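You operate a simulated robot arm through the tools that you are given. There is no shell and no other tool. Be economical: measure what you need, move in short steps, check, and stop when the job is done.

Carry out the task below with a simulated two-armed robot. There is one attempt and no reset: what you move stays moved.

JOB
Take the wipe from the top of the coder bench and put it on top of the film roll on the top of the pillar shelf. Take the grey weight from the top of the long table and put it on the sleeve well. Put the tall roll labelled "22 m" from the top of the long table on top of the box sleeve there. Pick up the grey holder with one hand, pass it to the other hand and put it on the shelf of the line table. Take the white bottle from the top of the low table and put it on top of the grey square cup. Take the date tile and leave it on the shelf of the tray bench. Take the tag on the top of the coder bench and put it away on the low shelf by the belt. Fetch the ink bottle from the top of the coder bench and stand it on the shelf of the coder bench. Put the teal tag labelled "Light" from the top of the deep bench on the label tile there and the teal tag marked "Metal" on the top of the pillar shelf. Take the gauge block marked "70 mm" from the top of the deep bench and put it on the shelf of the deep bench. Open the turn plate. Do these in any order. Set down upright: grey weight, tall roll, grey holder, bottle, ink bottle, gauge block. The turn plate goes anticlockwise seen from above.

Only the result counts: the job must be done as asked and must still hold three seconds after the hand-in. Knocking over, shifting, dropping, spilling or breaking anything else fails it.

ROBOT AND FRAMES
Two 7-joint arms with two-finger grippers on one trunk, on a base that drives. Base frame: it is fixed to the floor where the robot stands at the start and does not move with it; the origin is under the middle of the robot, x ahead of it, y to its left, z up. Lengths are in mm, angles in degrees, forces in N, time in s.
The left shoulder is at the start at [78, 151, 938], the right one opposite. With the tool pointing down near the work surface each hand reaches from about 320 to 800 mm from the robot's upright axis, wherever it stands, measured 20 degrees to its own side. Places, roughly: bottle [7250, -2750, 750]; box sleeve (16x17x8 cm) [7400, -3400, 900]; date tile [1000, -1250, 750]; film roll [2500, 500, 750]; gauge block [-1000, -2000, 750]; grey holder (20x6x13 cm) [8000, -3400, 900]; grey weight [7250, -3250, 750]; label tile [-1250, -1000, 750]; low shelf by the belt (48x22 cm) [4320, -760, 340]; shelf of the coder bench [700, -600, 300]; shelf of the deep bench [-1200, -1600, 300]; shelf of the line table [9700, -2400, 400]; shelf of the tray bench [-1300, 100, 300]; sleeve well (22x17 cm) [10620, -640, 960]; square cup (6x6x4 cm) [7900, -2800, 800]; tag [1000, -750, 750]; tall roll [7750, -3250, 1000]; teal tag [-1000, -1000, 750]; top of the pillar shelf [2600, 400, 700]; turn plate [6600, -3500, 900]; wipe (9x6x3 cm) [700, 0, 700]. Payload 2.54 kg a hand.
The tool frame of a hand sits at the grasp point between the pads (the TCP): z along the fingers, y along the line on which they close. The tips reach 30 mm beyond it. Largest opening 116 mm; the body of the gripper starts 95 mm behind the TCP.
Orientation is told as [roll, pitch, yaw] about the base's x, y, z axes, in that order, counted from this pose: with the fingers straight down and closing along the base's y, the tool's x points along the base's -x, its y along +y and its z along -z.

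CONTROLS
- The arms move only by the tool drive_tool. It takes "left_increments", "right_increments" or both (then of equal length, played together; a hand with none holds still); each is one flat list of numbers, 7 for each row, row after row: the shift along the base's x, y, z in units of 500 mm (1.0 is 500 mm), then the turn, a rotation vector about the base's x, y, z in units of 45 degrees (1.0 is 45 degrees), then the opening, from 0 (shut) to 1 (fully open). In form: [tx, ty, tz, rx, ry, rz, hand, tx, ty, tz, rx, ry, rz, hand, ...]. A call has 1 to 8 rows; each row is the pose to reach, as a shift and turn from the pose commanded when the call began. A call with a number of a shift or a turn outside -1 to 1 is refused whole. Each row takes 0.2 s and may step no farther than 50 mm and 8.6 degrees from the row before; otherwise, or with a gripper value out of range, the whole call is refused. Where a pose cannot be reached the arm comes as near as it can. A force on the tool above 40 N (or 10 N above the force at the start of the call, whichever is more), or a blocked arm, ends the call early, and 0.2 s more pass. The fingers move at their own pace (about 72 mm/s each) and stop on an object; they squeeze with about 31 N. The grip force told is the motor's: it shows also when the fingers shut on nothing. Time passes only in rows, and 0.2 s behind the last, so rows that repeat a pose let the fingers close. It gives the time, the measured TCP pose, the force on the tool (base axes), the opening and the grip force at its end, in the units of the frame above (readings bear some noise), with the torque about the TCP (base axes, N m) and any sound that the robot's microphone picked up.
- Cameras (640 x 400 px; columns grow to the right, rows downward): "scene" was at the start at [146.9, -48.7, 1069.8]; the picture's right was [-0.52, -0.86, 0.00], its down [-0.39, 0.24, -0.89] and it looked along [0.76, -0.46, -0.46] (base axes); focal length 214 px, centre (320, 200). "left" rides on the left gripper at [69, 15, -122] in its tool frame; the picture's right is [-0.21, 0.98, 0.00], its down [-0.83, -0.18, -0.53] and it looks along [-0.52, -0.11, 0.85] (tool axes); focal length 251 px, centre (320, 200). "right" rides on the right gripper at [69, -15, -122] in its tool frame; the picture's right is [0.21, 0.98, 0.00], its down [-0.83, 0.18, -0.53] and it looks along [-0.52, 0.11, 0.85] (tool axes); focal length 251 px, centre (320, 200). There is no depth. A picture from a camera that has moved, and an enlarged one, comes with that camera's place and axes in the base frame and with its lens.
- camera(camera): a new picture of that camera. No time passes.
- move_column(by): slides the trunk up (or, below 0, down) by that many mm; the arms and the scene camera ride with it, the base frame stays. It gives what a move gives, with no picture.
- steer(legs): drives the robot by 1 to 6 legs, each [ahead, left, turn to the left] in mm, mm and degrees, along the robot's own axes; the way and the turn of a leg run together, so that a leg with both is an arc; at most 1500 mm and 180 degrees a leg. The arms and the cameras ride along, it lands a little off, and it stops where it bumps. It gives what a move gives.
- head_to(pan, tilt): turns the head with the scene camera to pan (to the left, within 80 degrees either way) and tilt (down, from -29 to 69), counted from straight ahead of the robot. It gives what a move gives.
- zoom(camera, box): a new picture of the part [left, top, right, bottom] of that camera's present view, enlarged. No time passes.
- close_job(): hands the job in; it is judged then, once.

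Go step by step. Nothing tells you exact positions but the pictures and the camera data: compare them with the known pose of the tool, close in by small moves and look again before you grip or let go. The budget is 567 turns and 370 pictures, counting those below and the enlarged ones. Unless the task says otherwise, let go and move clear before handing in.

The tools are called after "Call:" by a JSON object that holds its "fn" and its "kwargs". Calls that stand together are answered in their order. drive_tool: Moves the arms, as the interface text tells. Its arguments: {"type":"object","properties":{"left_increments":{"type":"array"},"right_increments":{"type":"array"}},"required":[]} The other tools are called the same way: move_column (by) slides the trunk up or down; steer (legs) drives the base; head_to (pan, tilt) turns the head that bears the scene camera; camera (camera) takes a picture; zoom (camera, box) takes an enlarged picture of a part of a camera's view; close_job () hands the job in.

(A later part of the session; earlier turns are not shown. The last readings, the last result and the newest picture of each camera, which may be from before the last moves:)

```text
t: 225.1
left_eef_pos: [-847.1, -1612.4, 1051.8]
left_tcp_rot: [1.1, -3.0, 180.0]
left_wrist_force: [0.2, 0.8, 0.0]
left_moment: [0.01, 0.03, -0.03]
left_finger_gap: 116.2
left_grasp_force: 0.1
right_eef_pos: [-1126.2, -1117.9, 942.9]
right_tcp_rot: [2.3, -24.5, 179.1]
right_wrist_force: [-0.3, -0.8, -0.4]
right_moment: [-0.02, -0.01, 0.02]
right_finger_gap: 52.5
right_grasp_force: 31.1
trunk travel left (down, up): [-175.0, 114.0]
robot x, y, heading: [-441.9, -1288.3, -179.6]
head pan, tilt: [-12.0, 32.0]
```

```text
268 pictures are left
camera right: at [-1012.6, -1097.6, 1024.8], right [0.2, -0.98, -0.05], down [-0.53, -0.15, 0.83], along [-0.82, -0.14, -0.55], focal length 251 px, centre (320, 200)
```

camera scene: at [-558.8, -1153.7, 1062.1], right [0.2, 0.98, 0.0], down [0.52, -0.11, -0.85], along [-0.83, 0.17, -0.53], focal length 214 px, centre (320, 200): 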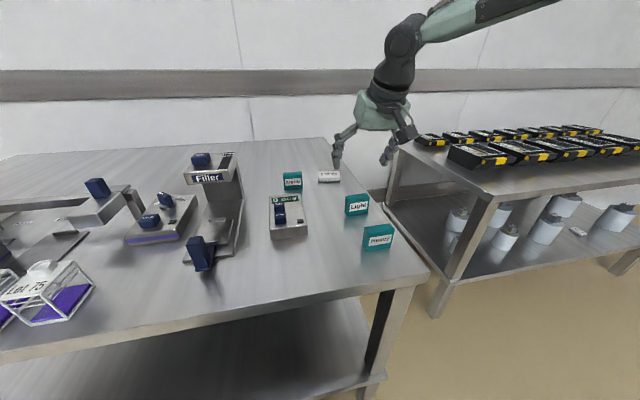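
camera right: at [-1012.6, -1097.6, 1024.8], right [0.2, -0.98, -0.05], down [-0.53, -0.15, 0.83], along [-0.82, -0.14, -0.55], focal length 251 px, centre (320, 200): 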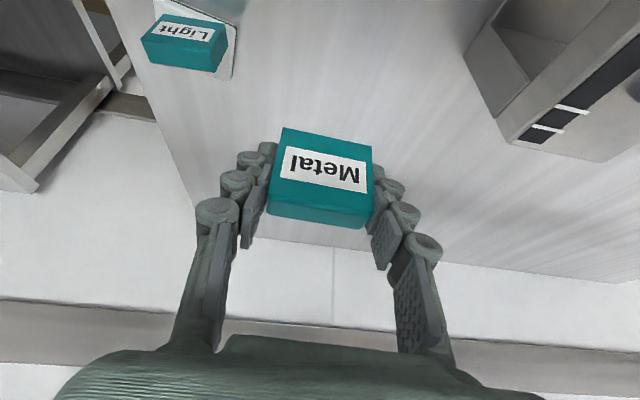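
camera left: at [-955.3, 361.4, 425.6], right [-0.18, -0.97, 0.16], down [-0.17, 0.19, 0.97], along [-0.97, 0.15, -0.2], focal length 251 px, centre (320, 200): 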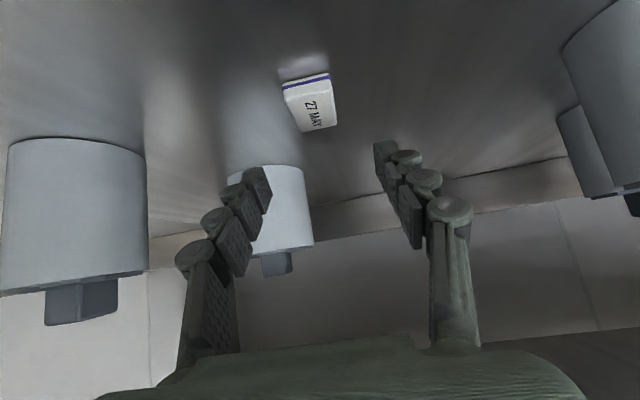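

Metal is held. Retract the right hand, back off and move toward the "70 mm" block's end of the bench.

Call:
{"fn": "drive_tool", "kwargs": {"right_increments": [0.06, 0, 0.05, 0, 0, 0, 0, 0.14, 0, 0.08, 0, 0, 0, 0, 0.22, 0, 0.12, 0, 0, 0, 0, 0.3, 0, 0.16, 0, 0, 0, 0, 0.38, -0.01, 0.18, 0, 0, 0, 0, 0.44, -0.02, 0.18, 0, 0, 0, 0]}}

Call:
{"fn": "steer", "kwargs": {"legs": [[-330, 0, -0.5], [0, 560, 0]]}}

Call:
{"fn": "head_to", "kwargs": {"pan": 10, "tilt": 28}}

Call:
{"fn": "camera", "kwargs": {"camera": "scene"}}

```text
t: 226.4
left_eef_pos: [-845.4, -1612.9, 1052.3]
left_tcp_rot: [1.2, -3.0, 179.8]
left_wrist_force: [-0.2, -0.5, -0.9]
left_moment: [-0.01, -0.01, 0.0]
left_finger_gap: 116.3
left_grasp_force: 0.1
right_eef_pos: [-907.8, -1128.4, 1032.3]
right_tcp_rot: [2.3, -24.7, 179.2]
right_wrist_force: [-0.8, -0.2, 0.1]
right_moment: [0.0, -0.02, -0.01]
right_finger_gap: 52.8
right_grasp_force: 30.4
trunk travel left (down, up): [-175.0, 114.0]
robot x, y, heading: [-447.0, -1289.6, -179.6]
head pan, tilt: [-12.0, 32.0]
```

```text
t: 234.2
left_eef_pos: [-515.0, -2169.2, 1052.4]
left_tcp_rot: [1.1, -3.1, 179.0]
left_wrist_force: [0.1, -0.1, -0.1]
left_moment: [-0.03, -0.02, -0.02]
left_finger_gap: 116.0
left_grasp_force: 0.0
right_eef_pos: [-570.2, -1684.0, 1031.5]
right_tcp_rot: [2.3, -24.7, 178.4]
right_wrist_force: [-0.4, -0.1, 0.1]
right_moment: [0.02, -0.03, -0.06]
right_finger_gap: 52.5
right_grasp_force: 31.0
trunk travel left (down, up): [-175.0, 114.0]
robot x, y, heading: [-106.4, -1849.0, 179.4]
head pan, tilt: [-12.0, 32.0]
```

```text
t: 235.0
left_eef_pos: [-514.4, -2167.6, 1051.6]
left_tcp_rot: [1.1, -3.0, 179.0]
left_wrist_force: [-0.1, 0.8, 0.0]
left_moment: [-0.02, 0.02, -0.01]
left_finger_gap: 116.1
left_grasp_force: 0.1
right_eef_pos: [-568.8, -1683.3, 1031.1]
right_tcp_rot: [2.3, -24.6, 178.4]
right_wrist_force: [-0.7, 0.5, -0.5]
right_moment: [-0.02, -0.01, -0.01]
right_finger_gap: 52.3
right_grasp_force: 30.5
trunk travel left (down, up): [-175.0, 114.0]
robot x, y, heading: [-108.2, -1855.5, 179.6]
head pan, tilt: [10.0, 28.0]
```

```text
267 pictures are left
camera scene: at [-263.8, -1866.3, 1068.4], right [-0.17, 0.99, 0.0], down [0.46, 0.08, -0.88], along [-0.87, -0.15, -0.47], focal length 214 px, centre (320, 200)
```

scene: 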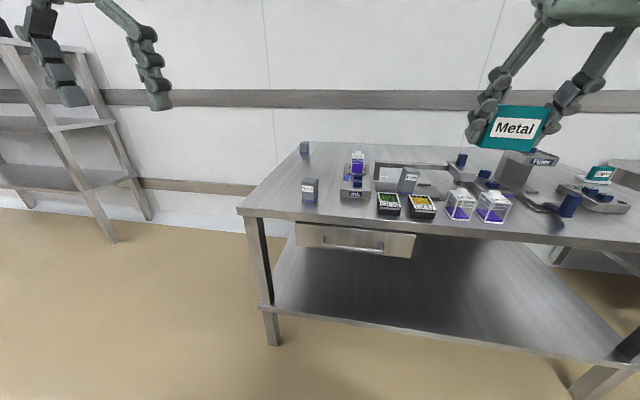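

Call:
{"fn": "zoom", "kwargs": {"camera": "scene", "box": [240, 130, 440, 260]}}

Call:
{"fn": "drive_tool", "kwargs": {"left_increments": [0.02, 0.08, 0, 0, -0.02, 0, 1, 0.04, 0.16, 0, 0, -0.04, 0, 1, 0.06, 0.24, 0, 0, -0.06, 0, 1, 0.08, 0.32, 0, 0, -0.06, 0, 1, 0.11, 0.37, 0, 0, -0.06, 0, 1]}}

Call:
{"fn": "move_column", "kwargs": {"by": -170}}

```text
3.08 times, centred on (340, 195) of scene
camera zoom: at [-263.8, -1866.3, 1068.4], right [-0.17, 0.99, 0.0], down [0.46, 0.08, -0.88], along [-0.87, -0.15, -0.47], focal length 660 px, centre (258, 215)
```

zoom: 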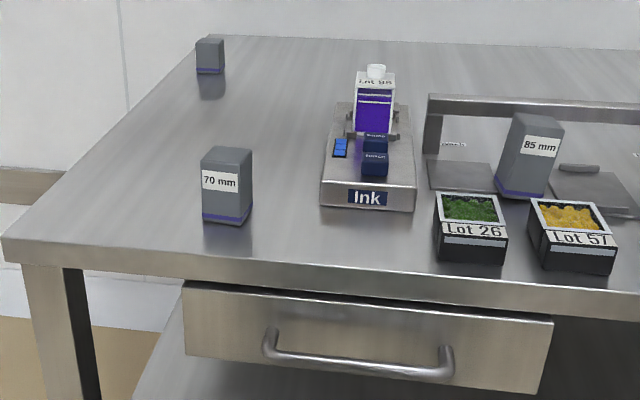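

```text
t: 236.2
left_eef_pos: [-460.1, -1980.2, 1054.8]
left_tcp_rot: [0.9, -0.3, 179.1]
left_wrist_force: [0.6, 0.0, 0.6]
left_moment: [-0.01, 0.01, 0.03]
left_finger_gap: 115.8
left_grasp_force: 0.1
right_eef_pos: [-570.3, -1682.8, 1031.2]
right_tcp_rot: [2.3, -24.7, 178.4]
right_wrist_force: [0.3, 0.8, -1.4]
right_moment: [-0.02, -0.01, -0.01]
right_finger_gap: 52.6
right_grasp_force: 30.7
trunk travel left (down, up): [-175.0, 114.0]
robot x, y, heading: [-105.4, -1849.5, 179.5]
head pan, tilt: [10.0, 28.0]
```

```text
t: 238.1
left_eef_pos: [-460.1, -1981.7, 885.1]
left_tcp_rot: [1.1, -0.4, 179.1]
left_wrist_force: [-0.1, -0.4, -0.2]
left_moment: [0.0, 0.04, 0.01]
left_finger_gap: 116.2
left_grasp_force: 0.0
right_eef_pos: [-570.6, -1683.3, 861.6]
right_tcp_rot: [2.3, -24.6, 178.4]
right_wrist_force: [-0.2, 0.2, 0.4]
right_moment: [0.04, 0.03, 0.01]
right_finger_gap: 52.7
right_grasp_force: 30.6
trunk travel left (down, up): [-5.0, 284.0]
robot x, y, heading: [-104.9, -1853.0, 179.7]
head pan, tilt: [10.0, 28.0]
```

Replicating the move that gave the elbow-down posture for the left arm.

Call:
{"fn": "drive_tool", "kwargs": {"left_increments": [-0.06, 0, -0.07, 0, 0.17, 0, 1, -0.12, 0, -0.14, 0, 0.34, 0, 1, -0.18, 0, -0.21, 0, 0.5, 0, 1, -0.24, 0, -0.28, 0, 0.67, 0, 1, -0.3, 0, -0.35, 0, 0.84, 0, 1, -0.36, 0, -0.42, 0, 1, 0, 1, -0.42, 0, -0.49, 0, 1, 0, 1, -0.46, 0, -0.56, 0, 1, 0, 1]}}

Call:
{"fn": "drive_tool", "kwargs": {"left_increments": [-0.03, 0, -0.07, 0, 0, 0, 1, -0.03, 0, -0.15, 0, 0, 0, 1, -0.03, 0, -0.24, 0, 0, 0, 1, -0.03, 0, -0.33, 0, 0, 0, 1]}}

Call:
{"fn": "camera", "kwargs": {"camera": "scene"}}

```text
t: 239.9
left_eef_pos: [-693.6, -1980.5, 606.2]
left_tcp_rot: [2.1, -45.4, 178.7]
left_wrist_force: [-0.1, 0.0, 0.5]
left_moment: [0.0, -0.02, 0.04]
left_finger_gap: 115.5
left_grasp_force: 0.0
right_eef_pos: [-569.6, -1684.3, 861.0]
right_tcp_rot: [2.3, -24.5, 178.3]
right_wrist_force: [-0.2, -0.5, 0.3]
right_moment: [-0.01, -0.01, 0.0]
right_finger_gap: 52.7
right_grasp_force: 30.6
trunk travel left (down, up): [-5.0, 284.0]
robot x, y, heading: [-109.7, -1851.4, 179.5]
head pan, tilt: [10.0, 28.0]
```

```text
t: 240.9
left_eef_pos: [-705.4, -1983.1, 442.1]
left_tcp_rot: [2.1, -45.4, 178.6]
left_wrist_force: [-0.4, -0.5, 1.3]
left_moment: [-0.02, -0.02, 0.01]
left_finger_gap: 115.9
left_grasp_force: 0.1
right_eef_pos: [-570.7, -1684.0, 860.8]
right_tcp_rot: [2.2, -24.5, 178.4]
right_wrist_force: [0.4, -0.1, 0.7]
right_moment: [-0.01, 0.0, 0.04]
right_finger_gap: 52.6
right_grasp_force: 31.2
trunk travel left (down, up): [-5.0, 284.0]
robot x, y, heading: [-107.0, -1850.7, 179.5]
head pan, tilt: [10.0, 28.0]
```

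```text
265 pictures are left
camera scene: at [-263.8, -1866.3, 898.5], right [-0.17, 0.99, 0.0], down [0.46, 0.08, -0.88], along [-0.87, -0.15, -0.47], focal length 214 px, centre (320, 200)
```

scene: 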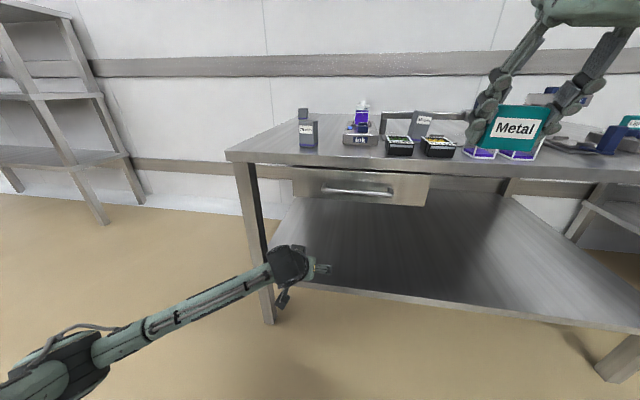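

The left arm now reaches low freely. I'll raise it back, raise the trunk, and approach the "70 mm" block.

Call:
{"fn": "drive_tool", "kwargs": {"left_increments": [0.0, -0.02, 0.09, 0, 0, 0, 1, 0.0, -0.03, 0.18, 0, 0, 0, 1, 0.0, -0.03, 0.27, 0, 0, 0, 1, 0.02, -0.03, 0.33, 0, 0, 0, 1]}}

Call:
{"fn": "move_column", "kwargs": {"by": 170}}

Call:
{"fn": "camera", "kwargs": {"camera": "left"}}

```text
t: 241.9
left_eef_pos: [-690.8, -1996.3, 604.9]
left_tcp_rot: [2.0, -45.3, 178.7]
left_wrist_force: [0.4, -0.4, 0.2]
left_moment: [-0.03, 0.01, -0.01]
left_finger_gap: 116.1
left_grasp_force: 0.1
right_eef_pos: [-569.2, -1684.2, 862.0]
right_tcp_rot: [2.3, -24.7, 178.5]
right_wrist_force: [0.5, 1.0, -0.4]
right_moment: [0.01, 0.01, 0.02]
right_finger_gap: 52.6
right_grasp_force: 31.0
trunk travel left (down, up): [-5.0, 284.0]
robot x, y, heading: [-108.4, -1852.1, 179.9]
head pan, tilt: [10.0, 28.0]
```

```text
t: 243.9
left_eef_pos: [-691.4, -1997.2, 774.6]
left_tcp_rot: [2.0, -45.3, 178.6]
left_wrist_force: [0.7, -0.9, -0.7]
left_moment: [-0.01, 0.01, 0.01]
left_finger_gap: 115.5
left_grasp_force: 0.0
right_eef_pos: [-570.0, -1683.4, 1030.7]
right_tcp_rot: [2.3, -24.5, 178.5]
right_wrist_force: [-0.6, 0.0, 0.1]
right_moment: [-0.02, 0.02, -0.01]
right_finger_gap: 52.7
right_grasp_force: 31.1
trunk travel left (down, up): [-175.0, 114.0]
robot x, y, heading: [-104.5, -1848.8, 179.7]
head pan, tilt: [10.0, 28.0]
```

```text
264 pictures are left
camera left: at [-554.6, -2009.9, 812.6], right [-0.15, -0.97, 0.18], down [-0.2, 0.21, 0.96], along [-0.97, 0.11, -0.23], focal length 251 px, centre (320, 200)
```

left: 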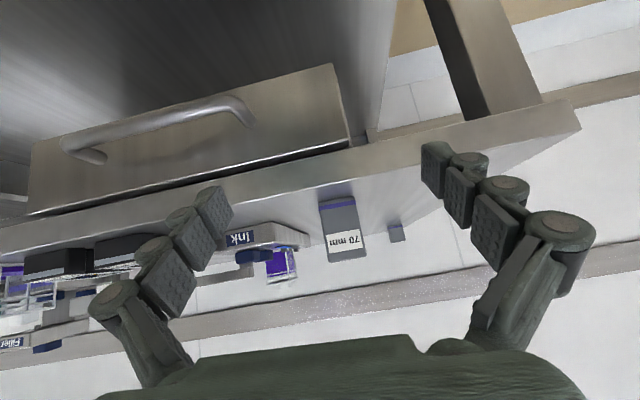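

Call:
{"fn": "drive_tool", "kwargs": {"left_increments": [0, -0.004, 0.036, 0, 0, 0, 0.8, 0, -0.004, 0.036, 0, 0, 0, 0.8]}}

Call:
{"fn": "steer", "kwargs": {"legs": [[100, 0, 0]]}}

Call:
{"fn": "camera", "kwargs": {"camera": "left"}}

```text
t: 244.5
left_eef_pos: [-690.9, -1996.1, 793.6]
left_tcp_rot: [1.9, -45.3, 178.7]
left_wrist_force: [-0.4, -0.5, -0.1]
left_moment: [-0.03, -0.01, 0.03]
left_finger_gap: 92.9
left_grasp_force: 0.0
right_eef_pos: [-570.0, -1682.9, 1030.7]
right_tcp_rot: [2.3, -24.6, 178.4]
right_wrist_force: [-0.3, 0.9, -0.5]
right_moment: [0.0, -0.01, 0.01]
right_finger_gap: 52.6
right_grasp_force: 31.1
trunk travel left (down, up): [-175.0, 114.0]
robot x, y, heading: [-106.7, -1849.9, 179.6]
head pan, tilt: [10.0, 28.0]
```

```text
t: 245.6
left_eef_pos: [-790.4, -1996.8, 793.3]
left_tcp_rot: [2.0, -45.3, 178.6]
left_wrist_force: [-0.2, 0.2, 0.0]
left_moment: [0.02, 0.01, -0.01]
left_finger_gap: 92.5
left_grasp_force: 0.0
right_eef_pos: [-669.6, -1682.9, 1030.2]
right_tcp_rot: [2.3, -24.7, 178.4]
right_wrist_force: [-0.2, 0.1, -0.5]
right_moment: [0.02, -0.03, 0.0]
right_finger_gap: 52.6
right_grasp_force: 30.9
trunk travel left (down, up): [-175.0, 114.0]
robot x, y, heading: [-207.5, -1850.1, 179.7]
head pan, tilt: [10.0, 28.0]
```

```text
263 pictures are left
camera left: at [-653.9, -2011.2, 830.7], right [-0.15, -0.97, 0.18], down [-0.2, 0.2, 0.96], along [-0.97, 0.11, -0.23], focal length 251 px, centre (320, 200)
```

left: 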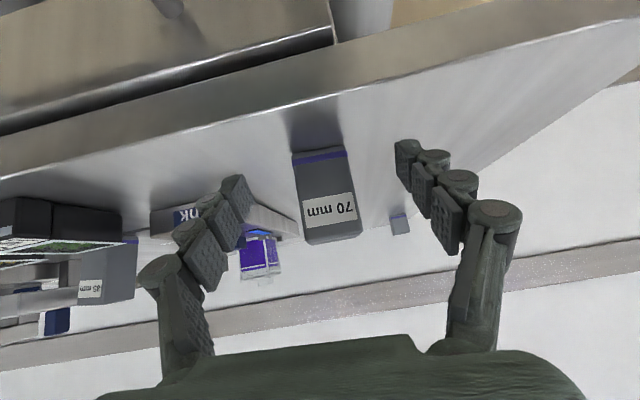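

Call:
{"fn": "drive_tool", "kwargs": {"left_increments": [-0.05, -0.002, 0, 0, 0, 0, 0.8, -0.1, -0.002, 0, 0, 0, 0, 0.8]}}

Call:
{"fn": "camera", "kwargs": {"camera": "left"}}

Call:
{"fn": "zoom", "kwargs": {"camera": "scene", "box": [240, 130, 400, 230]}}

```text
t: 246.2
left_eef_pos: [-841.3, -1997.4, 793.4]
left_tcp_rot: [2.0, -45.3, 178.7]
left_wrist_force: [0.7, -0.4, -0.2]
left_moment: [-0.01, 0.02, -0.01]
left_finger_gap: 92.8
left_grasp_force: 0.0
right_eef_pos: [-669.6, -1683.1, 1031.1]
right_tcp_rot: [2.3, -24.6, 178.4]
right_wrist_force: [0.5, -0.5, -1.0]
right_moment: [0.0, -0.01, 0.0]
right_finger_gap: 52.5
right_grasp_force: 31.7
trunk travel left (down, up): [-175.0, 114.0]
robot x, y, heading: [-205.8, -1847.0, 179.6]
head pan, tilt: [10.0, 28.0]
```

```text
262 pictures are left
camera left: at [-705.1, -2010.7, 830.2], right [-0.15, -0.97, 0.18], down [-0.2, 0.2, 0.96], along [-0.97, 0.11, -0.23], focal length 251 px, centre (320, 200)
```

left: 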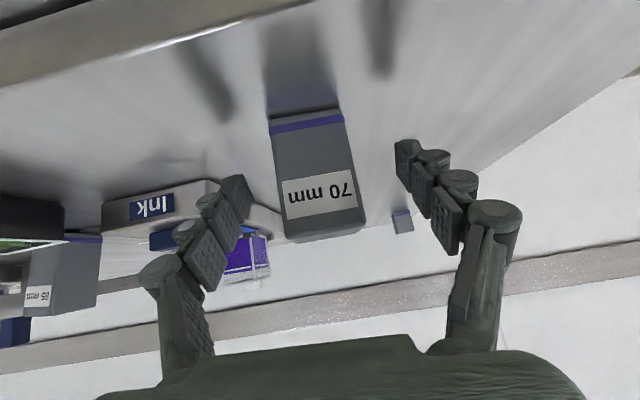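

```text
4.00 times, centred on (320, 180) of scene
camera zoom: at [-362.8, -1865.8, 1068.4], right [-0.17, 0.99, 0.0], down [0.46, 0.08, -0.88], along [-0.87, -0.15, -0.47], focal length 858 px, centre (320, 280)
```

zoom: 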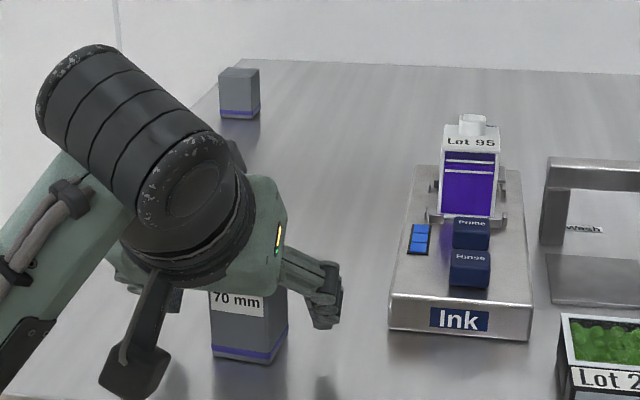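

Call:
{"fn": "drive_tool", "kwargs": {"left_increments": [-0.032, 0.002, -0.004, 0, 0, 0, 0.8, -0.032, 0.002, -0.004, 0, 0, 0, 0.4, -0.032, 0.002, -0.004, 0, 0, 0, 0, -0.032, 0.002, -0.004, 0, 0, 0, 0, -0.032, 0.002, -0.004, 0, 0, 0, 0]}}

Call:
{"fn": "camera", "kwargs": {"camera": "left"}}

```text
t: 247.4
left_eef_pos: [-855.5, -1996.9, 792.1]
left_tcp_rot: [2.0, -45.5, 178.7]
left_wrist_force: [-0.2, 0.8, 1.4]
left_moment: [0.13, 0.07, -0.03]
left_finger_gap: 41.6
left_grasp_force: 30.9
right_eef_pos: [-668.9, -1683.8, 1031.9]
right_tcp_rot: [2.3, -24.7, 178.3]
right_wrist_force: [-0.5, -0.3, 0.3]
right_moment: [0.01, 0.03, 0.0]
right_finger_gap: 52.4
right_grasp_force: 31.2
trunk travel left (down, up): [-175.0, 114.0]
robot x, y, heading: [-206.0, -1848.9, 179.7]
head pan, tilt: [10.0, 28.0]
```

```text
260 pictures are left
camera left: at [-719.7, -2010.4, 829.2], right [-0.15, -0.97, 0.18], down [-0.2, 0.2, 0.96], along [-0.97, 0.11, -0.23], focal length 251 px, centre (320, 200)
```

left: 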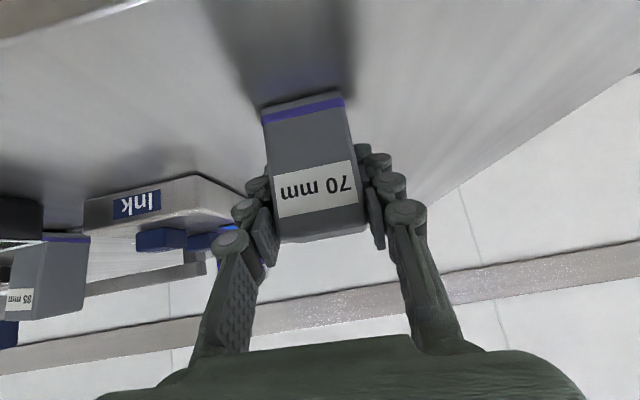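

Gripped. Lift, back out and lower to shelf height.

Call:
{"fn": "drive_tool", "kwargs": {"left_increments": [0, 0, 0.04, 0, 0, 0, 0, 0.0, 0, 0.1, 0, 0, 0, 0, 0.08, 0, 0.1, 0, 0, 0, 0, 0.14, 0, 0.1, 0, 0, 0, 0]}}

Call:
{"fn": "steer", "kwargs": {"legs": [[-110, 0, 0]]}}

Call:
{"fn": "move_column", "kwargs": {"by": -175}}

Call:
{"fn": "drive_tool", "kwargs": {"left_increments": [0, 0, -0.08, 0, 0, 0, 0, 0, 0, -0.16, 0, 0, 0, 0, 0, 0, -0.24, 0, 0, 0, 0, -0.02, 0, -0.32, 0, 0, 0, 0, -0.04, 0, -0.4, 0, 0, 0, 0, -0.06, 0, -0.47, 0, 0, 0, 0, -0.08, 0, -0.54, 0, 0, 0, 0]}}

Call:
{"fn": "camera", "kwargs": {"camera": "scene"}}

```text
t: 248.4
left_eef_pos: [-788.1, -1997.0, 842.1]
left_tcp_rot: [2.0, -45.2, 178.7]
left_wrist_force: [-0.5, 0.0, -1.9]
left_moment: [0.03, 0.01, -0.03]
left_finger_gap: 41.1
left_grasp_force: 30.8
right_eef_pos: [-668.8, -1681.9, 1031.5]
right_tcp_rot: [2.3, -24.6, 178.4]
right_wrist_force: [0.1, 0.2, 0.1]
right_moment: [-0.02, -0.02, -0.04]
right_finger_gap: 52.7
right_grasp_force: 30.5
trunk travel left (down, up): [-175.0, 114.0]
robot x, y, heading: [-208.5, -1850.5, 179.5]
head pan, tilt: [10.0, 28.0]
```

```text
t: 249.6
left_eef_pos: [-677.6, -1997.7, 842.8]
left_tcp_rot: [1.9, -45.2, 178.7]
left_wrist_force: [-0.1, 0.3, -1.0]
left_moment: [0.03, -0.01, -0.02]
left_finger_gap: 41.2
left_grasp_force: 30.9
right_eef_pos: [-560.0, -1682.4, 1032.9]
right_tcp_rot: [2.3, -24.6, 178.4]
right_wrist_force: [0.3, 0.0, 0.1]
right_moment: [0.03, -0.01, 0.04]
right_finger_gap: 52.7
right_grasp_force: 30.6
trunk travel left (down, up): [-175.0, 114.0]
robot x, y, heading: [-92.9, -1851.8, 179.9]
head pan, tilt: [10.0, 28.0]
```

```text
t: 251.6
left_eef_pos: [-678.4, -1997.0, 667.0]
left_tcp_rot: [2.0, -45.3, 178.6]
left_wrist_force: [-0.4, -0.2, -2.5]
left_moment: [0.0, 0.05, -0.01]
left_finger_gap: 41.2
left_grasp_force: 31.1
right_eef_pos: [-559.6, -1683.6, 856.8]
right_tcp_rot: [2.3, -24.6, 178.3]
right_wrist_force: [0.7, -0.3, -0.2]
right_moment: [0.01, 0.01, 0.01]
right_finger_gap: 52.7
right_grasp_force: 31.5
trunk travel left (down, up): [0.0, 289.0]
robot x, y, heading: [-93.3, -1850.9, 179.4]
head pan, tilt: [10.0, 28.0]
```

```text
t: 253.2
left_eef_pos: [-717.8, -1999.5, 398.6]
left_tcp_rot: [1.9, -45.3, 178.6]
left_wrist_force: [1.1, 0.8, -1.3]
left_moment: [-0.03, -0.02, 0.0]
left_finger_gap: 41.1
left_grasp_force: 31.1
right_eef_pos: [-558.3, -1683.3, 856.6]
right_tcp_rot: [2.3, -24.6, 178.3]
right_wrist_force: [-0.3, 0.1, -0.1]
right_moment: [-0.02, 0.0, 0.0]
right_finger_gap: 52.4
right_grasp_force: 31.4
trunk travel left (down, up): [0.0, 289.0]
robot x, y, heading: [-93.4, -1848.5, 179.5]
head pan, tilt: [10.0, 28.0]
```

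```text
259 pictures are left
camera scene: at [-252.9, -1866.3, 893.4], right [-0.17, 0.99, 0.0], down [0.46, 0.08, -0.88], along [-0.87, -0.15, -0.47], focal length 214 px, centre (320, 200)
```

scene: 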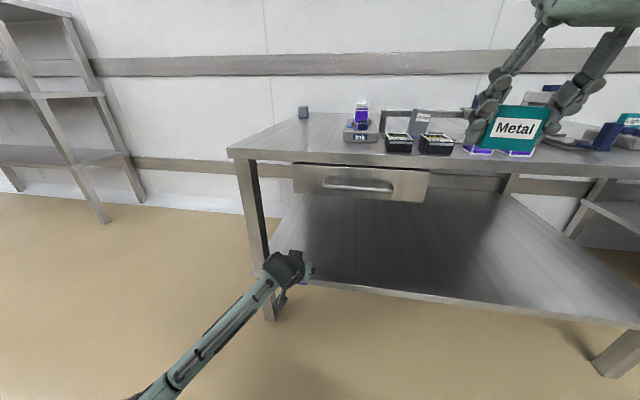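

Call:
{"fn": "steer", "kwargs": {"legs": [[0, -90, 0], [150, 0, 0]]}}

Call:
{"fn": "head_to", "kwargs": {"pan": 10, "tilt": 40}}

Call:
{"fn": "camera", "kwargs": {"camera": "scene"}}

Call:
{"fn": "camera", "kwargs": {"camera": "left"}}

```text
t: 255.7
left_eef_pos: [-866.7, -1903.8, 399.6]
left_tcp_rot: [2.0, -45.3, 178.6]
left_wrist_force: [-0.5, 0.5, -2.3]
left_moment: [0.0, -0.02, -0.02]
left_finger_gap: 41.4
left_grasp_force: 31.1
right_eef_pos: [-707.6, -1588.5, 855.7]
right_tcp_rot: [2.2, -24.6, 178.3]
right_wrist_force: [0.5, -0.1, -0.2]
right_moment: [0.01, 0.02, -0.02]
right_finger_gap: 52.6
right_grasp_force: 31.1
trunk travel left (down, up): [0.0, 289.0]
robot x, y, heading: [-245.9, -1753.9, 179.1]
head pan, tilt: [10.0, 28.0]
```

```text
t: 256.4
left_eef_pos: [-866.8, -1903.5, 399.9]
left_tcp_rot: [1.9, -45.3, 178.6]
left_wrist_force: [-0.9, -0.1, -2.1]
left_moment: [0.0, 0.03, 0.01]
left_finger_gap: 41.3
left_grasp_force: 30.7
right_eef_pos: [-706.1, -1589.2, 855.9]
right_tcp_rot: [2.4, -24.8, 178.3]
right_wrist_force: [0.3, 0.9, 0.8]
right_moment: [-0.02, -0.03, -0.02]
right_finger_gap: 52.5
right_grasp_force: 31.4
trunk travel left (down, up): [0.0, 289.0]
robot x, y, heading: [-245.8, -1757.7, 179.6]
head pan, tilt: [10.0, 40.0]
```

```text
258 pictures are left
camera scene: at [-394.8, -1771.4, 874.9], right [-0.17, 0.99, 0.0], down [0.63, 0.11, -0.77], along [-0.76, -0.13, -0.64], focal length 214 px, centre (320, 200)
```

scene: 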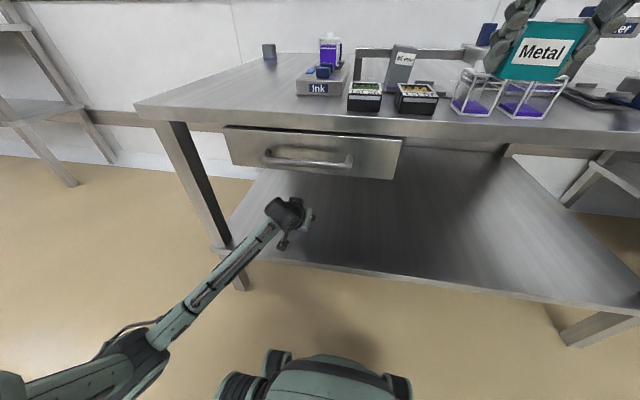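

```text
257 pictures are left
camera left: at [-730.1, -1918.0, 437.0], right [-0.15, -0.97, 0.18], down [-0.2, 0.21, 0.96], along [-0.97, 0.11, -0.23], focal length 251 px, centre (320, 200)
```

left: 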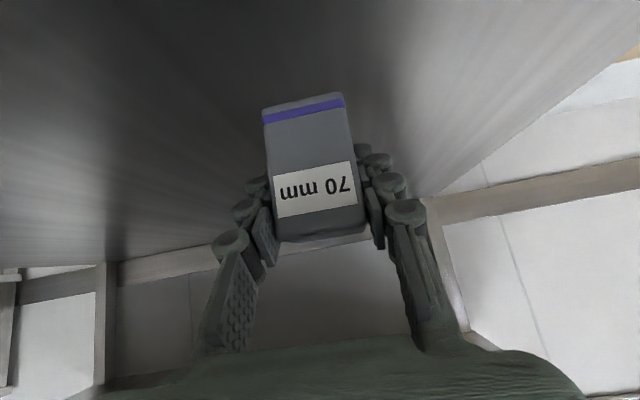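

Over the shelf. Lower slowly to contact.

Call:
{"fn": "drive_tool", "kwargs": {"left_increments": [0, 0, -0.04, 0, 0, 0, 0, 0, 0, -0.06, 0, 0, 0, 0, 0, 0, -0.07, 0, 0, 0, 0, 0, 0, -0.08, 0, 0, 0, 0, 0, 0, -0.09, 0, 0, 0, 0]}}

```text
t: 257.6
left_eef_pos: [-868.0, -1903.5, 356.1]
left_tcp_rot: [2.0, -45.2, 178.7]
left_wrist_force: [0.7, -0.3, -0.6]
left_moment: [0.02, 0.01, 0.04]
left_finger_gap: 40.9
left_grasp_force: 31.2
right_eef_pos: [-707.0, -1588.6, 856.4]
right_tcp_rot: [2.3, -24.7, 178.4]
right_wrist_force: [0.5, 0.8, -0.3]
right_moment: [0.03, -0.01, 0.01]
right_finger_gap: 52.7
right_grasp_force: 31.2
trunk travel left (down, up): [0.0, 289.0]
robot x, y, heading: [-245.9, -1754.4, 179.5]
head pan, tilt: [10.0, 40.0]
```

Call:
{"fn": "drive_tool", "kwargs": {"left_increments": [0, 0, -0.008, 0, 0, 0, 0, 0, 0, -0.016, 0, 0, 0, 0, 0, 0, -0.022, 0, 0, 0, 0]}}

Call:
{"fn": "camera", "kwargs": {"camera": "left"}}

```text
t: 258.4
left_eef_pos: [-866.2, -1905.1, 343.5]
left_tcp_rot: [2.0, -45.2, 178.7]
left_wrist_force: [-0.2, 0.1, -2.5]
left_moment: [0.0, 0.01, 0.0]
left_finger_gap: 41.1
left_grasp_force: 31.1
right_eef_pos: [-706.5, -1589.5, 855.5]
right_tcp_rot: [2.3, -24.6, 178.4]
right_wrist_force: [-0.2, 0.2, -0.6]
right_moment: [-0.01, 0.01, -0.02]
right_finger_gap: 52.5
right_grasp_force: 31.2
trunk travel left (down, up): [0.0, 289.0]
robot x, y, heading: [-245.4, -1759.3, 179.6]
head pan, tilt: [10.0, 40.0]
```

```text
256 pictures are left
camera left: at [-730.6, -1918.4, 380.8], right [-0.15, -0.97, 0.18], down [-0.2, 0.21, 0.96], along [-0.97, 0.11, -0.23], focal length 251 px, centre (320, 200)
```

left: 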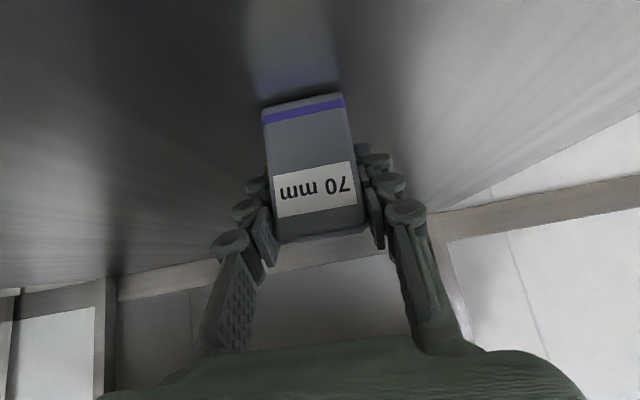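

Call:
{"fn": "drive_tool", "kwargs": {"left_increments": [0, 0, -0.006, 0, 0, 0, 0, 0, 0, -0.012, 0, 0, 0, 0, 0, 0, -0.018, 0, 0, 0, 0]}}

```text
t: 259.2
left_eef_pos: [-868.7, -1904.9, 341.5]
left_tcp_rot: [1.9, -46.0, 178.6]
left_wrist_force: [4.5, -3.5, 27.0]
left_moment: [0.41, -0.19, -0.07]
left_finger_gap: 41.3
left_grasp_force: 31.4
right_eef_pos: [-704.9, -1588.6, 857.9]
right_tcp_rot: [2.2, -24.6, 178.4]
right_wrist_force: [0.2, -0.8, -0.3]
right_moment: [0.0, 0.0, 0.0]
right_finger_gap: 52.4
right_grasp_force: 30.6
trunk travel left (down, up): [0.0, 289.0]
robot x, y, heading: [-240.4, -1755.6, 179.5]
head pan, tilt: [10.0, 40.0]
```

Contact. Relieve, open, and pull back out.

Call:
{"fn": "drive_tool", "kwargs": {"left_increments": [0, 0, 0.012, 0, 0, 0, 0, 0, 0, 0.012, 0, 0, 0, 0.4, 0, 0, 0.012, 0, 0, 0, 0.7, 0, 0, 0.012, 0, 0, 0, 0.7, 0.06, 0, 0.03, 0, 0, 0, 0.7, 0.14, 0, 0.06, 0, 0, 0, 0.7]}}

Call:
{"fn": "camera", "kwargs": {"camera": "left"}}

```text
t: 260.6
left_eef_pos: [-793.5, -1905.3, 364.5]
left_tcp_rot: [1.9, -45.4, 178.6]
left_wrist_force: [0.7, -0.2, -0.4]
left_moment: [-0.04, 0.01, -0.01]
left_finger_gap: 81.2
left_grasp_force: 0.0
right_eef_pos: [-707.9, -1589.6, 856.5]
right_tcp_rot: [2.3, -24.6, 178.4]
right_wrist_force: [0.4, 0.8, -0.7]
right_moment: [-0.03, 0.01, 0.02]
right_finger_gap: 52.4
right_grasp_force: 31.2
trunk travel left (down, up): [0.0, 289.0]
robot x, y, heading: [-236.8, -1756.8, 179.3]
head pan, tilt: [10.0, 40.0]
```

```text
255 pictures are left
camera left: at [-658.0, -1919.3, 401.1], right [-0.15, -0.97, 0.18], down [-0.2, 0.21, 0.96], along [-0.97, 0.11, -0.23], focal length 251 px, centre (320, 200)
```

left: 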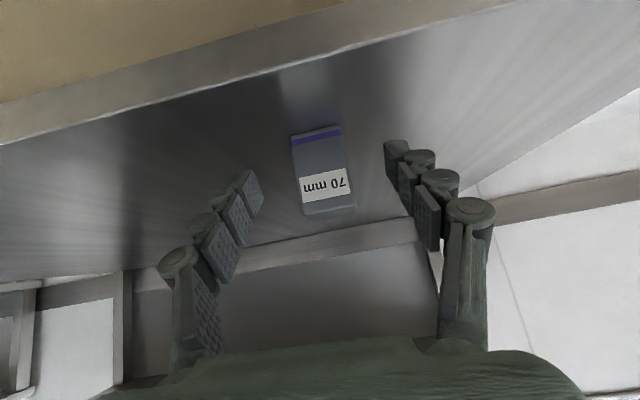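

The gauge block stands on the shelf. Back out, raise the trunk, and swing the left arm back to its high posture.

Call:
{"fn": "steer", "kwargs": {"legs": [[-170, 0, 0]]}}

Call:
{"fn": "move_column", "kwargs": {"by": 175}}

Call:
{"fn": "drive_tool", "kwargs": {"left_increments": [0, -0.04, 0.08, 0, 0, 0, 1, 0, -0.08, 0.16, 0, 0, 0, 1, 0, -0.13, 0.24, 0, 0, 0, 1, 0, -0.18, 0.32, 0, 0, 0, 1, 0, -0.24, 0.4, 0, 0, 0, 1, 0.02, -0.32, 0.46, 0, 0, 0, 1, 0.04, -0.4, 0.52, 0, 0, 0, 1, 0.06, -0.48, 0.56, 0, 0, 0, 1]}}

Call:
{"fn": "drive_tool", "kwargs": {"left_increments": [0, -0.07, 0.06, 0, 0, 0, 1, 0, -0.13, 0.13, 0, 0, 0, 1, 0, -0.18, 0.2, 0, 0, 0, 1, 0, -0.22, 0.28, 0, 0, 0, 1]}}

Call:
{"fn": "head_to", "kwargs": {"pan": 50, "tilt": 25}}

Call:
{"fn": "camera", "kwargs": {"camera": "scene"}}

```text
t: 262.1
left_eef_pos: [-620.0, -1906.9, 363.0]
left_tcp_rot: [2.1, -45.3, 178.4]
left_wrist_force: [0.2, 0.2, 0.0]
left_moment: [0.0, 0.0, -0.01]
left_finger_gap: 81.0
left_grasp_force: 0.0
right_eef_pos: [-533.0, -1588.6, 856.1]
right_tcp_rot: [2.3, -24.5, 178.3]
right_wrist_force: [-0.2, 0.4, -0.7]
right_moment: [0.03, 0.0, -0.01]
right_finger_gap: 52.6
right_grasp_force: 30.8
trunk travel left (down, up): [0.0, 289.0]
robot x, y, heading: [-70.7, -1755.5, 179.5]
head pan, tilt: [10.0, 40.0]
```

```text
t: 264.1
left_eef_pos: [-619.6, -1905.1, 538.8]
left_tcp_rot: [1.9, -45.3, 178.5]
left_wrist_force: [0.2, 0.1, 0.1]
left_moment: [0.01, 0.0, 0.03]
left_finger_gap: 81.4
left_grasp_force: 0.1
right_eef_pos: [-532.7, -1589.7, 1030.9]
right_tcp_rot: [2.2, -24.7, 178.3]
right_wrist_force: [-0.1, -0.8, 0.0]
right_moment: [0.01, 0.01, -0.01]
right_finger_gap: 52.7
right_grasp_force: 30.8
trunk travel left (down, up): [-175.0, 114.0]
robot x, y, heading: [-69.8, -1758.4, 179.4]
head pan, tilt: [10.0, 40.0]
```

```text
refused: row 6 steps farther than a row can; nothing moved
```

```text
t: 265.1
left_eef_pos: [-619.2, -2015.8, 683.9]
left_tcp_rot: [2.0, -45.1, 178.6]
left_wrist_force: [0.6, -1.3, -0.2]
left_moment: [0.02, 0.03, 0.03]
left_finger_gap: 115.7
left_grasp_force: 0.0
right_eef_pos: [-532.2, -1589.7, 1030.1]
right_tcp_rot: [2.3, -24.6, 178.3]
right_wrist_force: [-0.8, -0.5, -0.2]
right_moment: [-0.01, 0.01, 0.02]
right_finger_gap: 52.6
right_grasp_force: 31.6
trunk travel left (down, up): [-175.0, 114.0]
robot x, y, heading: [-67.2, -1756.6, 179.3]
head pan, tilt: [10.0, 40.0]
```

```text
t: 266.1
left_eef_pos: [-619.0, -2016.3, 683.7]
left_tcp_rot: [2.0, -45.3, 178.5]
left_wrist_force: [-0.8, -0.6, 0.0]
left_moment: [0.0, 0.01, 0.0]
left_finger_gap: 116.0
left_grasp_force: 0.0
right_eef_pos: [-532.5, -1589.4, 1030.1]
right_tcp_rot: [2.3, -24.6, 178.3]
right_wrist_force: [-0.2, -0.1, -0.8]
right_moment: [0.0, 0.0, 0.01]
right_finger_gap: 52.7
right_grasp_force: 30.9
trunk travel left (down, up): [-175.0, 114.0]
robot x, y, heading: [-66.2, -1757.5, 179.3]
head pan, tilt: [50.0, 25.0]
```

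```text
254 pictures are left
camera scene: at [-196.4, -1828.7, 1073.2], right [-0.76, 0.65, 0.0], down [0.28, 0.32, -0.91], along [-0.59, -0.69, -0.42], focal length 214 px, centre (320, 200)
```

scene: 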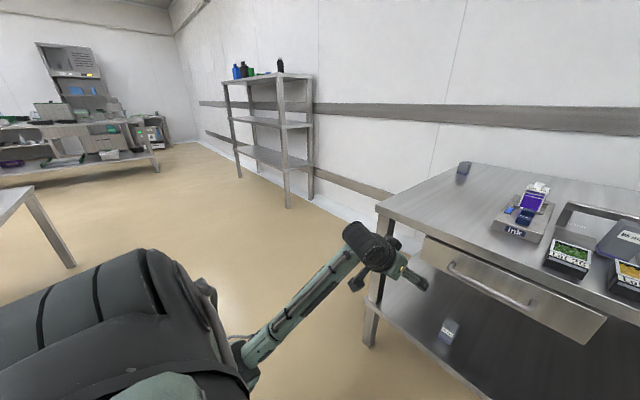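

Call:
{"fn": "drive_tool", "kwargs": {"left_increments": [0.01, -0.06, 0.07, 0, 0, 0, 1, 0.02, -0.12, 0.14, 0, 0, 0, 1, 0.03, -0.18, 0.21, 0, 0, 0, 1, 0.04, -0.24, 0.28, 0, 0, 0, 1, 0.05, -0.3, 0.35, 0, 0, 0, 1, 0.06, -0.36, 0.42, 0, 0, 0, 1, 0.06, -0.4, 0.5, 0, 0, 0, 1, 0.06, -0.44, 0.58, 0, 0, 0, 1]}}

Call:
{"fn": "drive_tool", "kwargs": {"left_increments": [0.05, 0.02, 0.04, 0, -0.15, 0, 1, 0.1, 0.04, 0.07, 0, -0.3, 0, 1, 0.15, 0.06, 0.1, 0, -0.45, 0, 1, 0.19, 0.1, 0.12, 0, -0.6, 0, 1, 0.22, 0.16, 0.13, 0, -0.75, 0, 1, 0.24, 0.23, 0.13, 0, -0.9, 0, 1, 0.26, 0.3, 0.13, 0, -0.98, 0, 1]}}

Call:
{"fn": "camera", "kwargs": {"camera": "scene"}}

```text
t: 267.9
left_eef_pos: [-589.2, -2234.0, 968.8]
left_tcp_rot: [2.0, -45.2, 178.5]
left_wrist_force: [-0.7, -0.2, 0.0]
left_moment: [0.0, -0.05, -0.01]
left_finger_gap: 116.1
left_grasp_force: 0.1
right_eef_pos: [-531.5, -1590.7, 1031.4]
right_tcp_rot: [2.3, -24.6, 178.3]
right_wrist_force: [-0.5, 0.5, -0.1]
right_moment: [0.01, 0.0, -0.02]
right_finger_gap: 52.6
right_grasp_force: 31.0
trunk travel left (down, up): [-175.0, 114.0]
robot x, y, heading: [-70.8, -1758.5, 179.4]
head pan, tilt: [50.0, 25.0]
```

```text
t: 269.6
left_eef_pos: [-461.6, -2086.4, 1032.1]
left_tcp_rot: [0.9, -1.0, 179.0]
left_wrist_force: [-1.6, 0.4, -1.1]
left_moment: [-0.01, -0.09, 0.0]
left_finger_gap: 116.0
left_grasp_force: 0.0
right_eef_pos: [-534.0, -1588.7, 1031.0]
right_tcp_rot: [2.3, -24.6, 178.2]
right_wrist_force: [-0.8, 0.5, -1.2]
right_moment: [0.01, -0.03, 0.01]
right_finger_gap: 52.4
right_grasp_force: 31.5
trunk travel left (down, up): [-175.0, 114.0]
robot x, y, heading: [-69.1, -1760.8, 179.6]
head pan, tilt: [50.0, 25.0]
```

```text
253 pictures are left
camera scene: at [-197.3, -1828.6, 1073.0], right [-0.76, 0.65, 0.0], down [0.28, 0.32, -0.91], along [-0.59, -0.69, -0.42], focal length 214 px, centre (320, 200)
```

scene: 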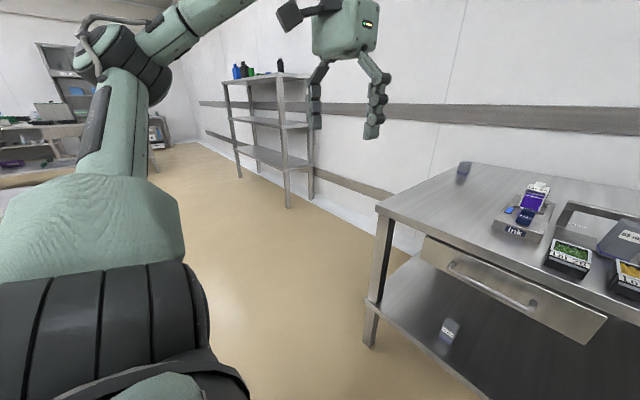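

Both arms are high. Now I go back to the coder bench's left end for the wipe: strafe, then turn around.

Call:
{"fn": "steer", "kwargs": {"legs": [[100, -830, 0], [0, -800, 0], [0, 0, -90], [0, 0, -90]]}}

Call:
{"fn": "head_to", "kwargs": {"pan": 5, "tilt": 25}}

Call:
{"fn": "camera", "kwargs": {"camera": "scene"}}

```text
t: 293.6
left_eef_pos: [211.0, 213.8, 1033.8]
left_tcp_rot: [1.0, -1.1, -1.1]
left_wrist_force: [0.1, -0.1, -1.0]
left_moment: [-0.01, -0.03, 0.01]
left_finger_gap: 116.2
left_grasp_force: 0.2
right_eef_pos: [282.4, -281.0, 1031.3]
right_tcp_rot: [2.3, -24.6, -1.8]
right_wrist_force: [1.1, -0.2, -0.6]
right_moment: [-0.02, 0.01, -0.01]
right_finger_gap: 52.4
right_grasp_force: 30.7
trunk travel left (down, up): [-175.0, 114.0]
robot x, y, heading: [-179.6, -113.9, -0.3]
head pan, tilt: [50.0, 25.0]
```

```text
t: 294.8
left_eef_pos: [211.1, 214.1, 1032.1]
left_tcp_rot: [1.1, -1.2, -1.1]
left_wrist_force: [0.7, 0.2, -0.1]
left_moment: [0.03, 0.02, -0.02]
left_finger_gap: 115.8
left_grasp_force: 0.0
right_eef_pos: [281.5, -282.6, 1031.1]
right_tcp_rot: [2.3, -24.6, -1.8]
right_wrist_force: [-1.1, 0.0, -0.6]
right_moment: [-0.03, 0.0, -0.01]
right_finger_gap: 52.5
right_grasp_force: 31.0
trunk travel left (down, up): [-175.0, 114.0]
robot x, y, heading: [-178.1, -114.8, -0.6]
head pan, tilt: [5.0, 25.0]
```

```text
252 pictures are left
camera scene: at [-20.4, -108.9, 1073.2], right [0.08, -1.0, 0.0], down [-0.42, -0.03, -0.91], along [0.9, 0.07, -0.42], focal length 214 px, centre (320, 200)
```

scene: 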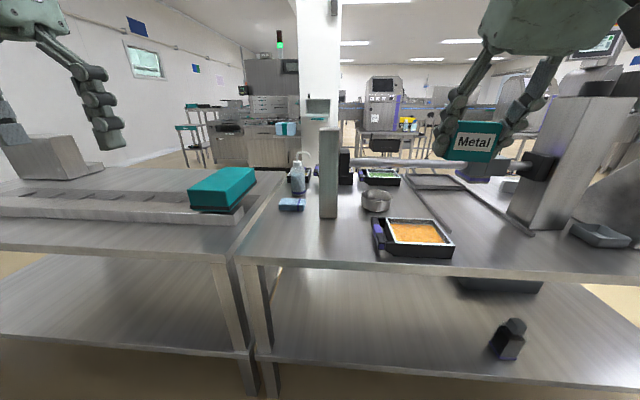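

Call:
{"fn": "zoom", "kwargs": {"camera": "scene", "box": [240, 140, 400, 240]}}

Call:
{"fn": "zoom", "kwargs": {"camera": "scene", "box": [270, 80, 390, 150]}}

```text
4.00 times, centred on (320, 190) of scene
camera zoom: at [-20.4, -108.9, 1073.2], right [0.08, -1.0, 0.0], down [-0.42, -0.03, -0.91], along [0.9, 0.07, -0.42], focal length 858 px, centre (320, 240)
```

zoom: 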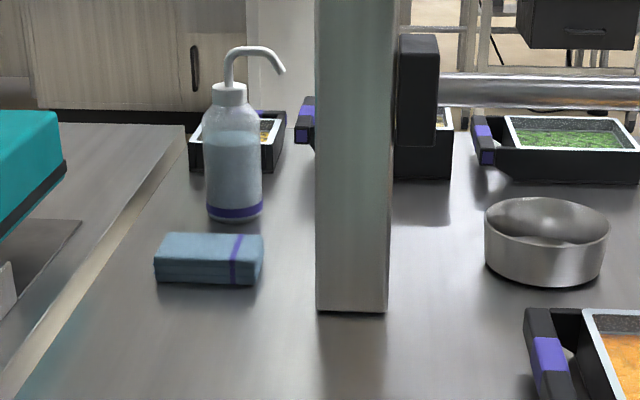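

```text
5.33 times, centred on (330, 115) of scene
camera zoom: at [-20.4, -108.9, 1073.2], right [0.08, -1.0, 0.0], down [-0.42, -0.03, -0.91], along [0.9, 0.07, -0.42], focal length 1144 px, centre (267, 653)
```

zoom: 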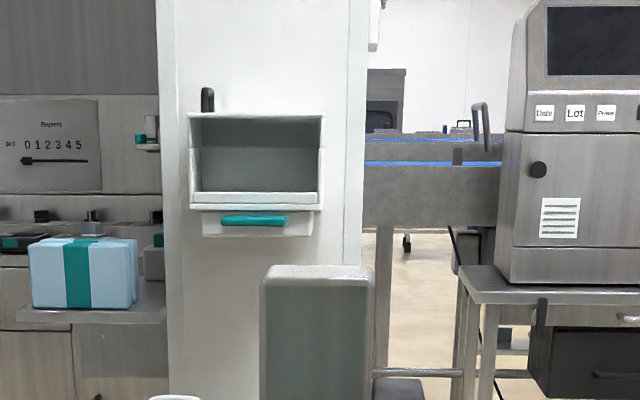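

The wipe's centre is near (672, 47). Drive forward 185 and bring the left hand above it, pointing down.

Call:
{"fn": "steer", "kwargs": {"legs": [[185, 0, 0.5]]}}

Call:
{"fn": "drive_tool", "kwargs": {"left_increments": [0.08, -0.03, 0, 0, 0, 0, 1, 0.16, -0.08, -0.02, 0, 0, 0, 1, 0.24, -0.13, -0.05, 0, 0, 0, 1, 0.32, -0.18, -0.08, 0, 0, 0, 1, 0.4, -0.23, -0.1, 0, 0, 0, 1, 0.46, -0.29, -0.14, 0, 0, 0, 1, 0.5, -0.33, -0.22, 0, 0, 0, 1]}}

Call:
{"fn": "camera", "kwargs": {"camera": "left"}}

Call:
{"fn": "camera", "kwargs": {"camera": "scene"}}

```text
t: 296.3
left_eef_pos: [391.9, 217.9, 1033.6]
left_tcp_rot: [1.0, -1.2, -0.5]
left_wrist_force: [0.0, 0.4, 1.0]
left_moment: [-0.02, -0.02, 0.0]
left_finger_gap: 116.2
left_grasp_force: 0.1
right_eef_pos: [468.6, -277.8, 1030.0]
right_tcp_rot: [2.3, -24.7, -1.2]
right_wrist_force: [0.4, -0.2, -0.5]
right_moment: [0.02, 0.02, -0.02]
right_finger_gap: 52.8
right_grasp_force: 30.8
trunk travel left (down, up): [-175.0, 114.0]
robot x, y, heading: [5.8, -119.1, 0.1]
head pan, tilt: [5.0, 25.0]
```

```text
t: 297.9
left_eef_pos: [645.7, 50.8, 922.6]
left_tcp_rot: [1.0, -1.2, -0.4]
left_wrist_force: [0.1, 0.2, 0.8]
left_moment: [0.01, 0.0, 0.02]
left_finger_gap: 115.8
left_grasp_force: 0.2
right_eef_pos: [469.3, -277.6, 1031.1]
right_tcp_rot: [2.2, -24.5, -1.0]
right_wrist_force: [0.5, 0.1, 0.3]
right_moment: [-0.02, -0.02, -0.04]
right_finger_gap: 52.6
right_grasp_force: 31.6
trunk travel left (down, up): [-175.0, 114.0]
robot x, y, heading: [5.6, -113.1, 0.3]
head pan, tilt: [5.0, 25.0]
```

```text
249 pictures are left
camera left: at [575.5, 64.7, 1042.5], right [0.22, 0.98, 0.02], down [0.81, -0.19, 0.55], along [0.54, -0.1, -0.84], focal length 251 px, centre (320, 200)
```

left: 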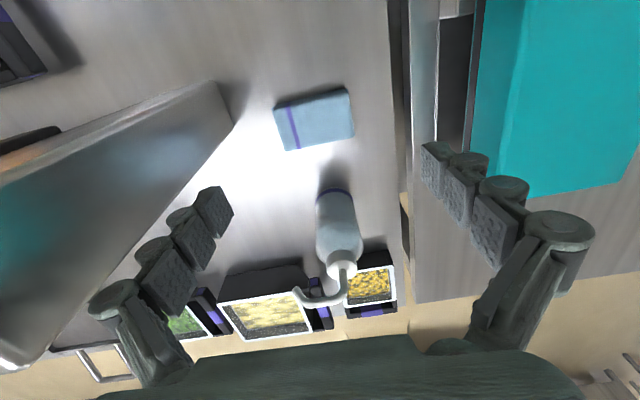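

```text
248 pictures are left
camera scene: at [164.5, -107.7, 1073.1], right [0.09, -1.0, 0.0], down [-0.42, -0.04, -0.91], along [0.9, 0.08, -0.42], focal length 214 px, centre (320, 200)
```

scene: 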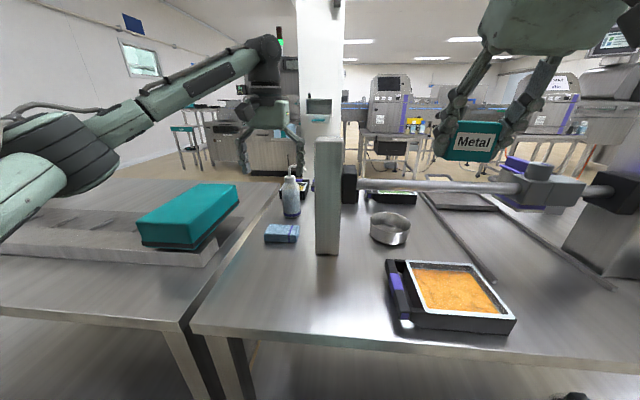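

Call:
{"fn": "drive_tool", "kwargs": {"left_increments": [0.01, -0.003, -0.09, 0, 0, 0, 1, 0.02, -0.005, -0.18, 0, 0, 0, 1, 0.02, -0.005, -0.25, 0, 0, 0, 1]}}

Call:
{"fn": "camera", "kwargs": {"camera": "left"}}

```text
t: 298.7
left_eef_pos: [652.3, 47.6, 797.0]
left_tcp_rot: [1.0, -1.2, -0.5]
left_wrist_force: [0.3, -0.4, 0.3]
left_moment: [0.0, 0.01, 0.02]
left_finger_gap: 115.9
left_grasp_force: 0.1
right_eef_pos: [469.0, -276.8, 1030.9]
right_tcp_rot: [2.4, -24.7, -1.1]
right_wrist_force: [0.0, -0.3, -0.7]
right_moment: [-0.02, 0.0, 0.01]
right_finger_gap: 52.8
right_grasp_force: 31.0
trunk travel left (down, up): [-175.0, 114.0]
robot x, y, heading: [4.9, -112.1, -0.1]
head pan, tilt: [5.0, 25.0]
```

```text
247 pictures are left
camera left: at [581.0, 61.5, 917.7], right [0.22, 0.98, 0.02], down [0.81, -0.2, 0.55], along [0.54, -0.1, -0.84], focal length 251 px, centre (320, 200)
```

left: 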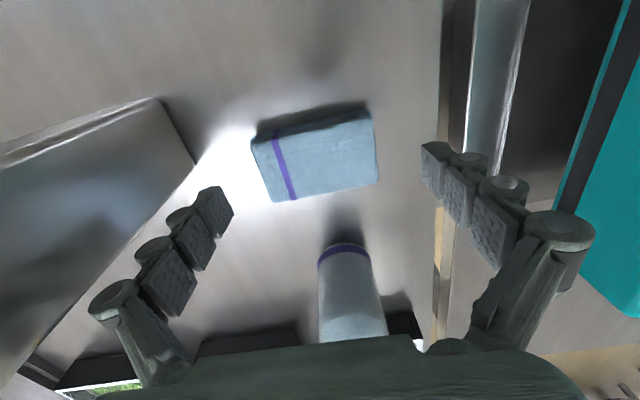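

Call:
{"fn": "drive_tool", "kwargs": {"left_increments": [0.002, -0.001, -0.05, 0, 0, 0, 1, 0.003, -0.002, -0.09, 0, 0, 0, 1, 0.003, -0.002, -0.09, 0, 0, 0, 0.6, 0.003, -0.002, -0.09, 0, 0, 0, 0.4, 0.003, -0.002, -0.09, 0, 0, 0, 0.4]}}

Call:
{"fn": "camera", "kwargs": {"camera": "left"}}

```text
t: 299.9
left_eef_pos: [653.1, 48.6, 753.3]
left_tcp_rot: [1.0, -1.3, -0.5]
left_wrist_force: [0.1, -0.4, 2.6]
left_moment: [-0.03, -0.02, -0.06]
left_finger_gap: 88.9
left_grasp_force: 31.2
right_eef_pos: [467.0, -277.2, 1030.3]
right_tcp_rot: [2.3, -24.7, -1.1]
right_wrist_force: [-0.9, 0.0, -0.5]
right_moment: [0.0, 0.02, -0.02]
right_finger_gap: 52.9
right_grasp_force: 31.1
trunk travel left (down, up): [-175.0, 114.0]
robot x, y, heading: [1.2, -114.1, -0.0]
head pan, tilt: [5.0, 25.0]
```

```text
246 pictures are left
camera left: at [582.5, 62.6, 873.8], right [0.22, 0.98, 0.02], down [0.81, -0.2, 0.55], along [0.54, -0.1, -0.84], focal length 251 px, centre (320, 200)
```

left: 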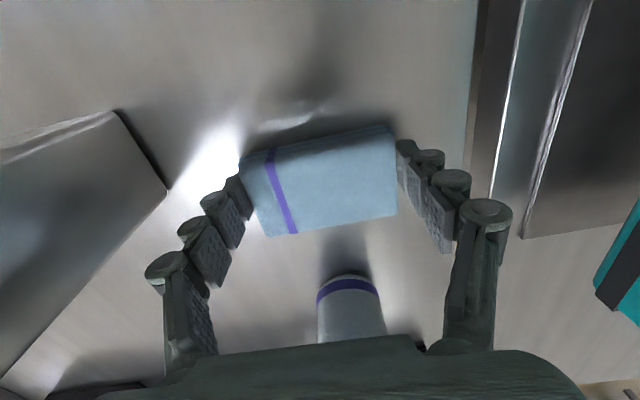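

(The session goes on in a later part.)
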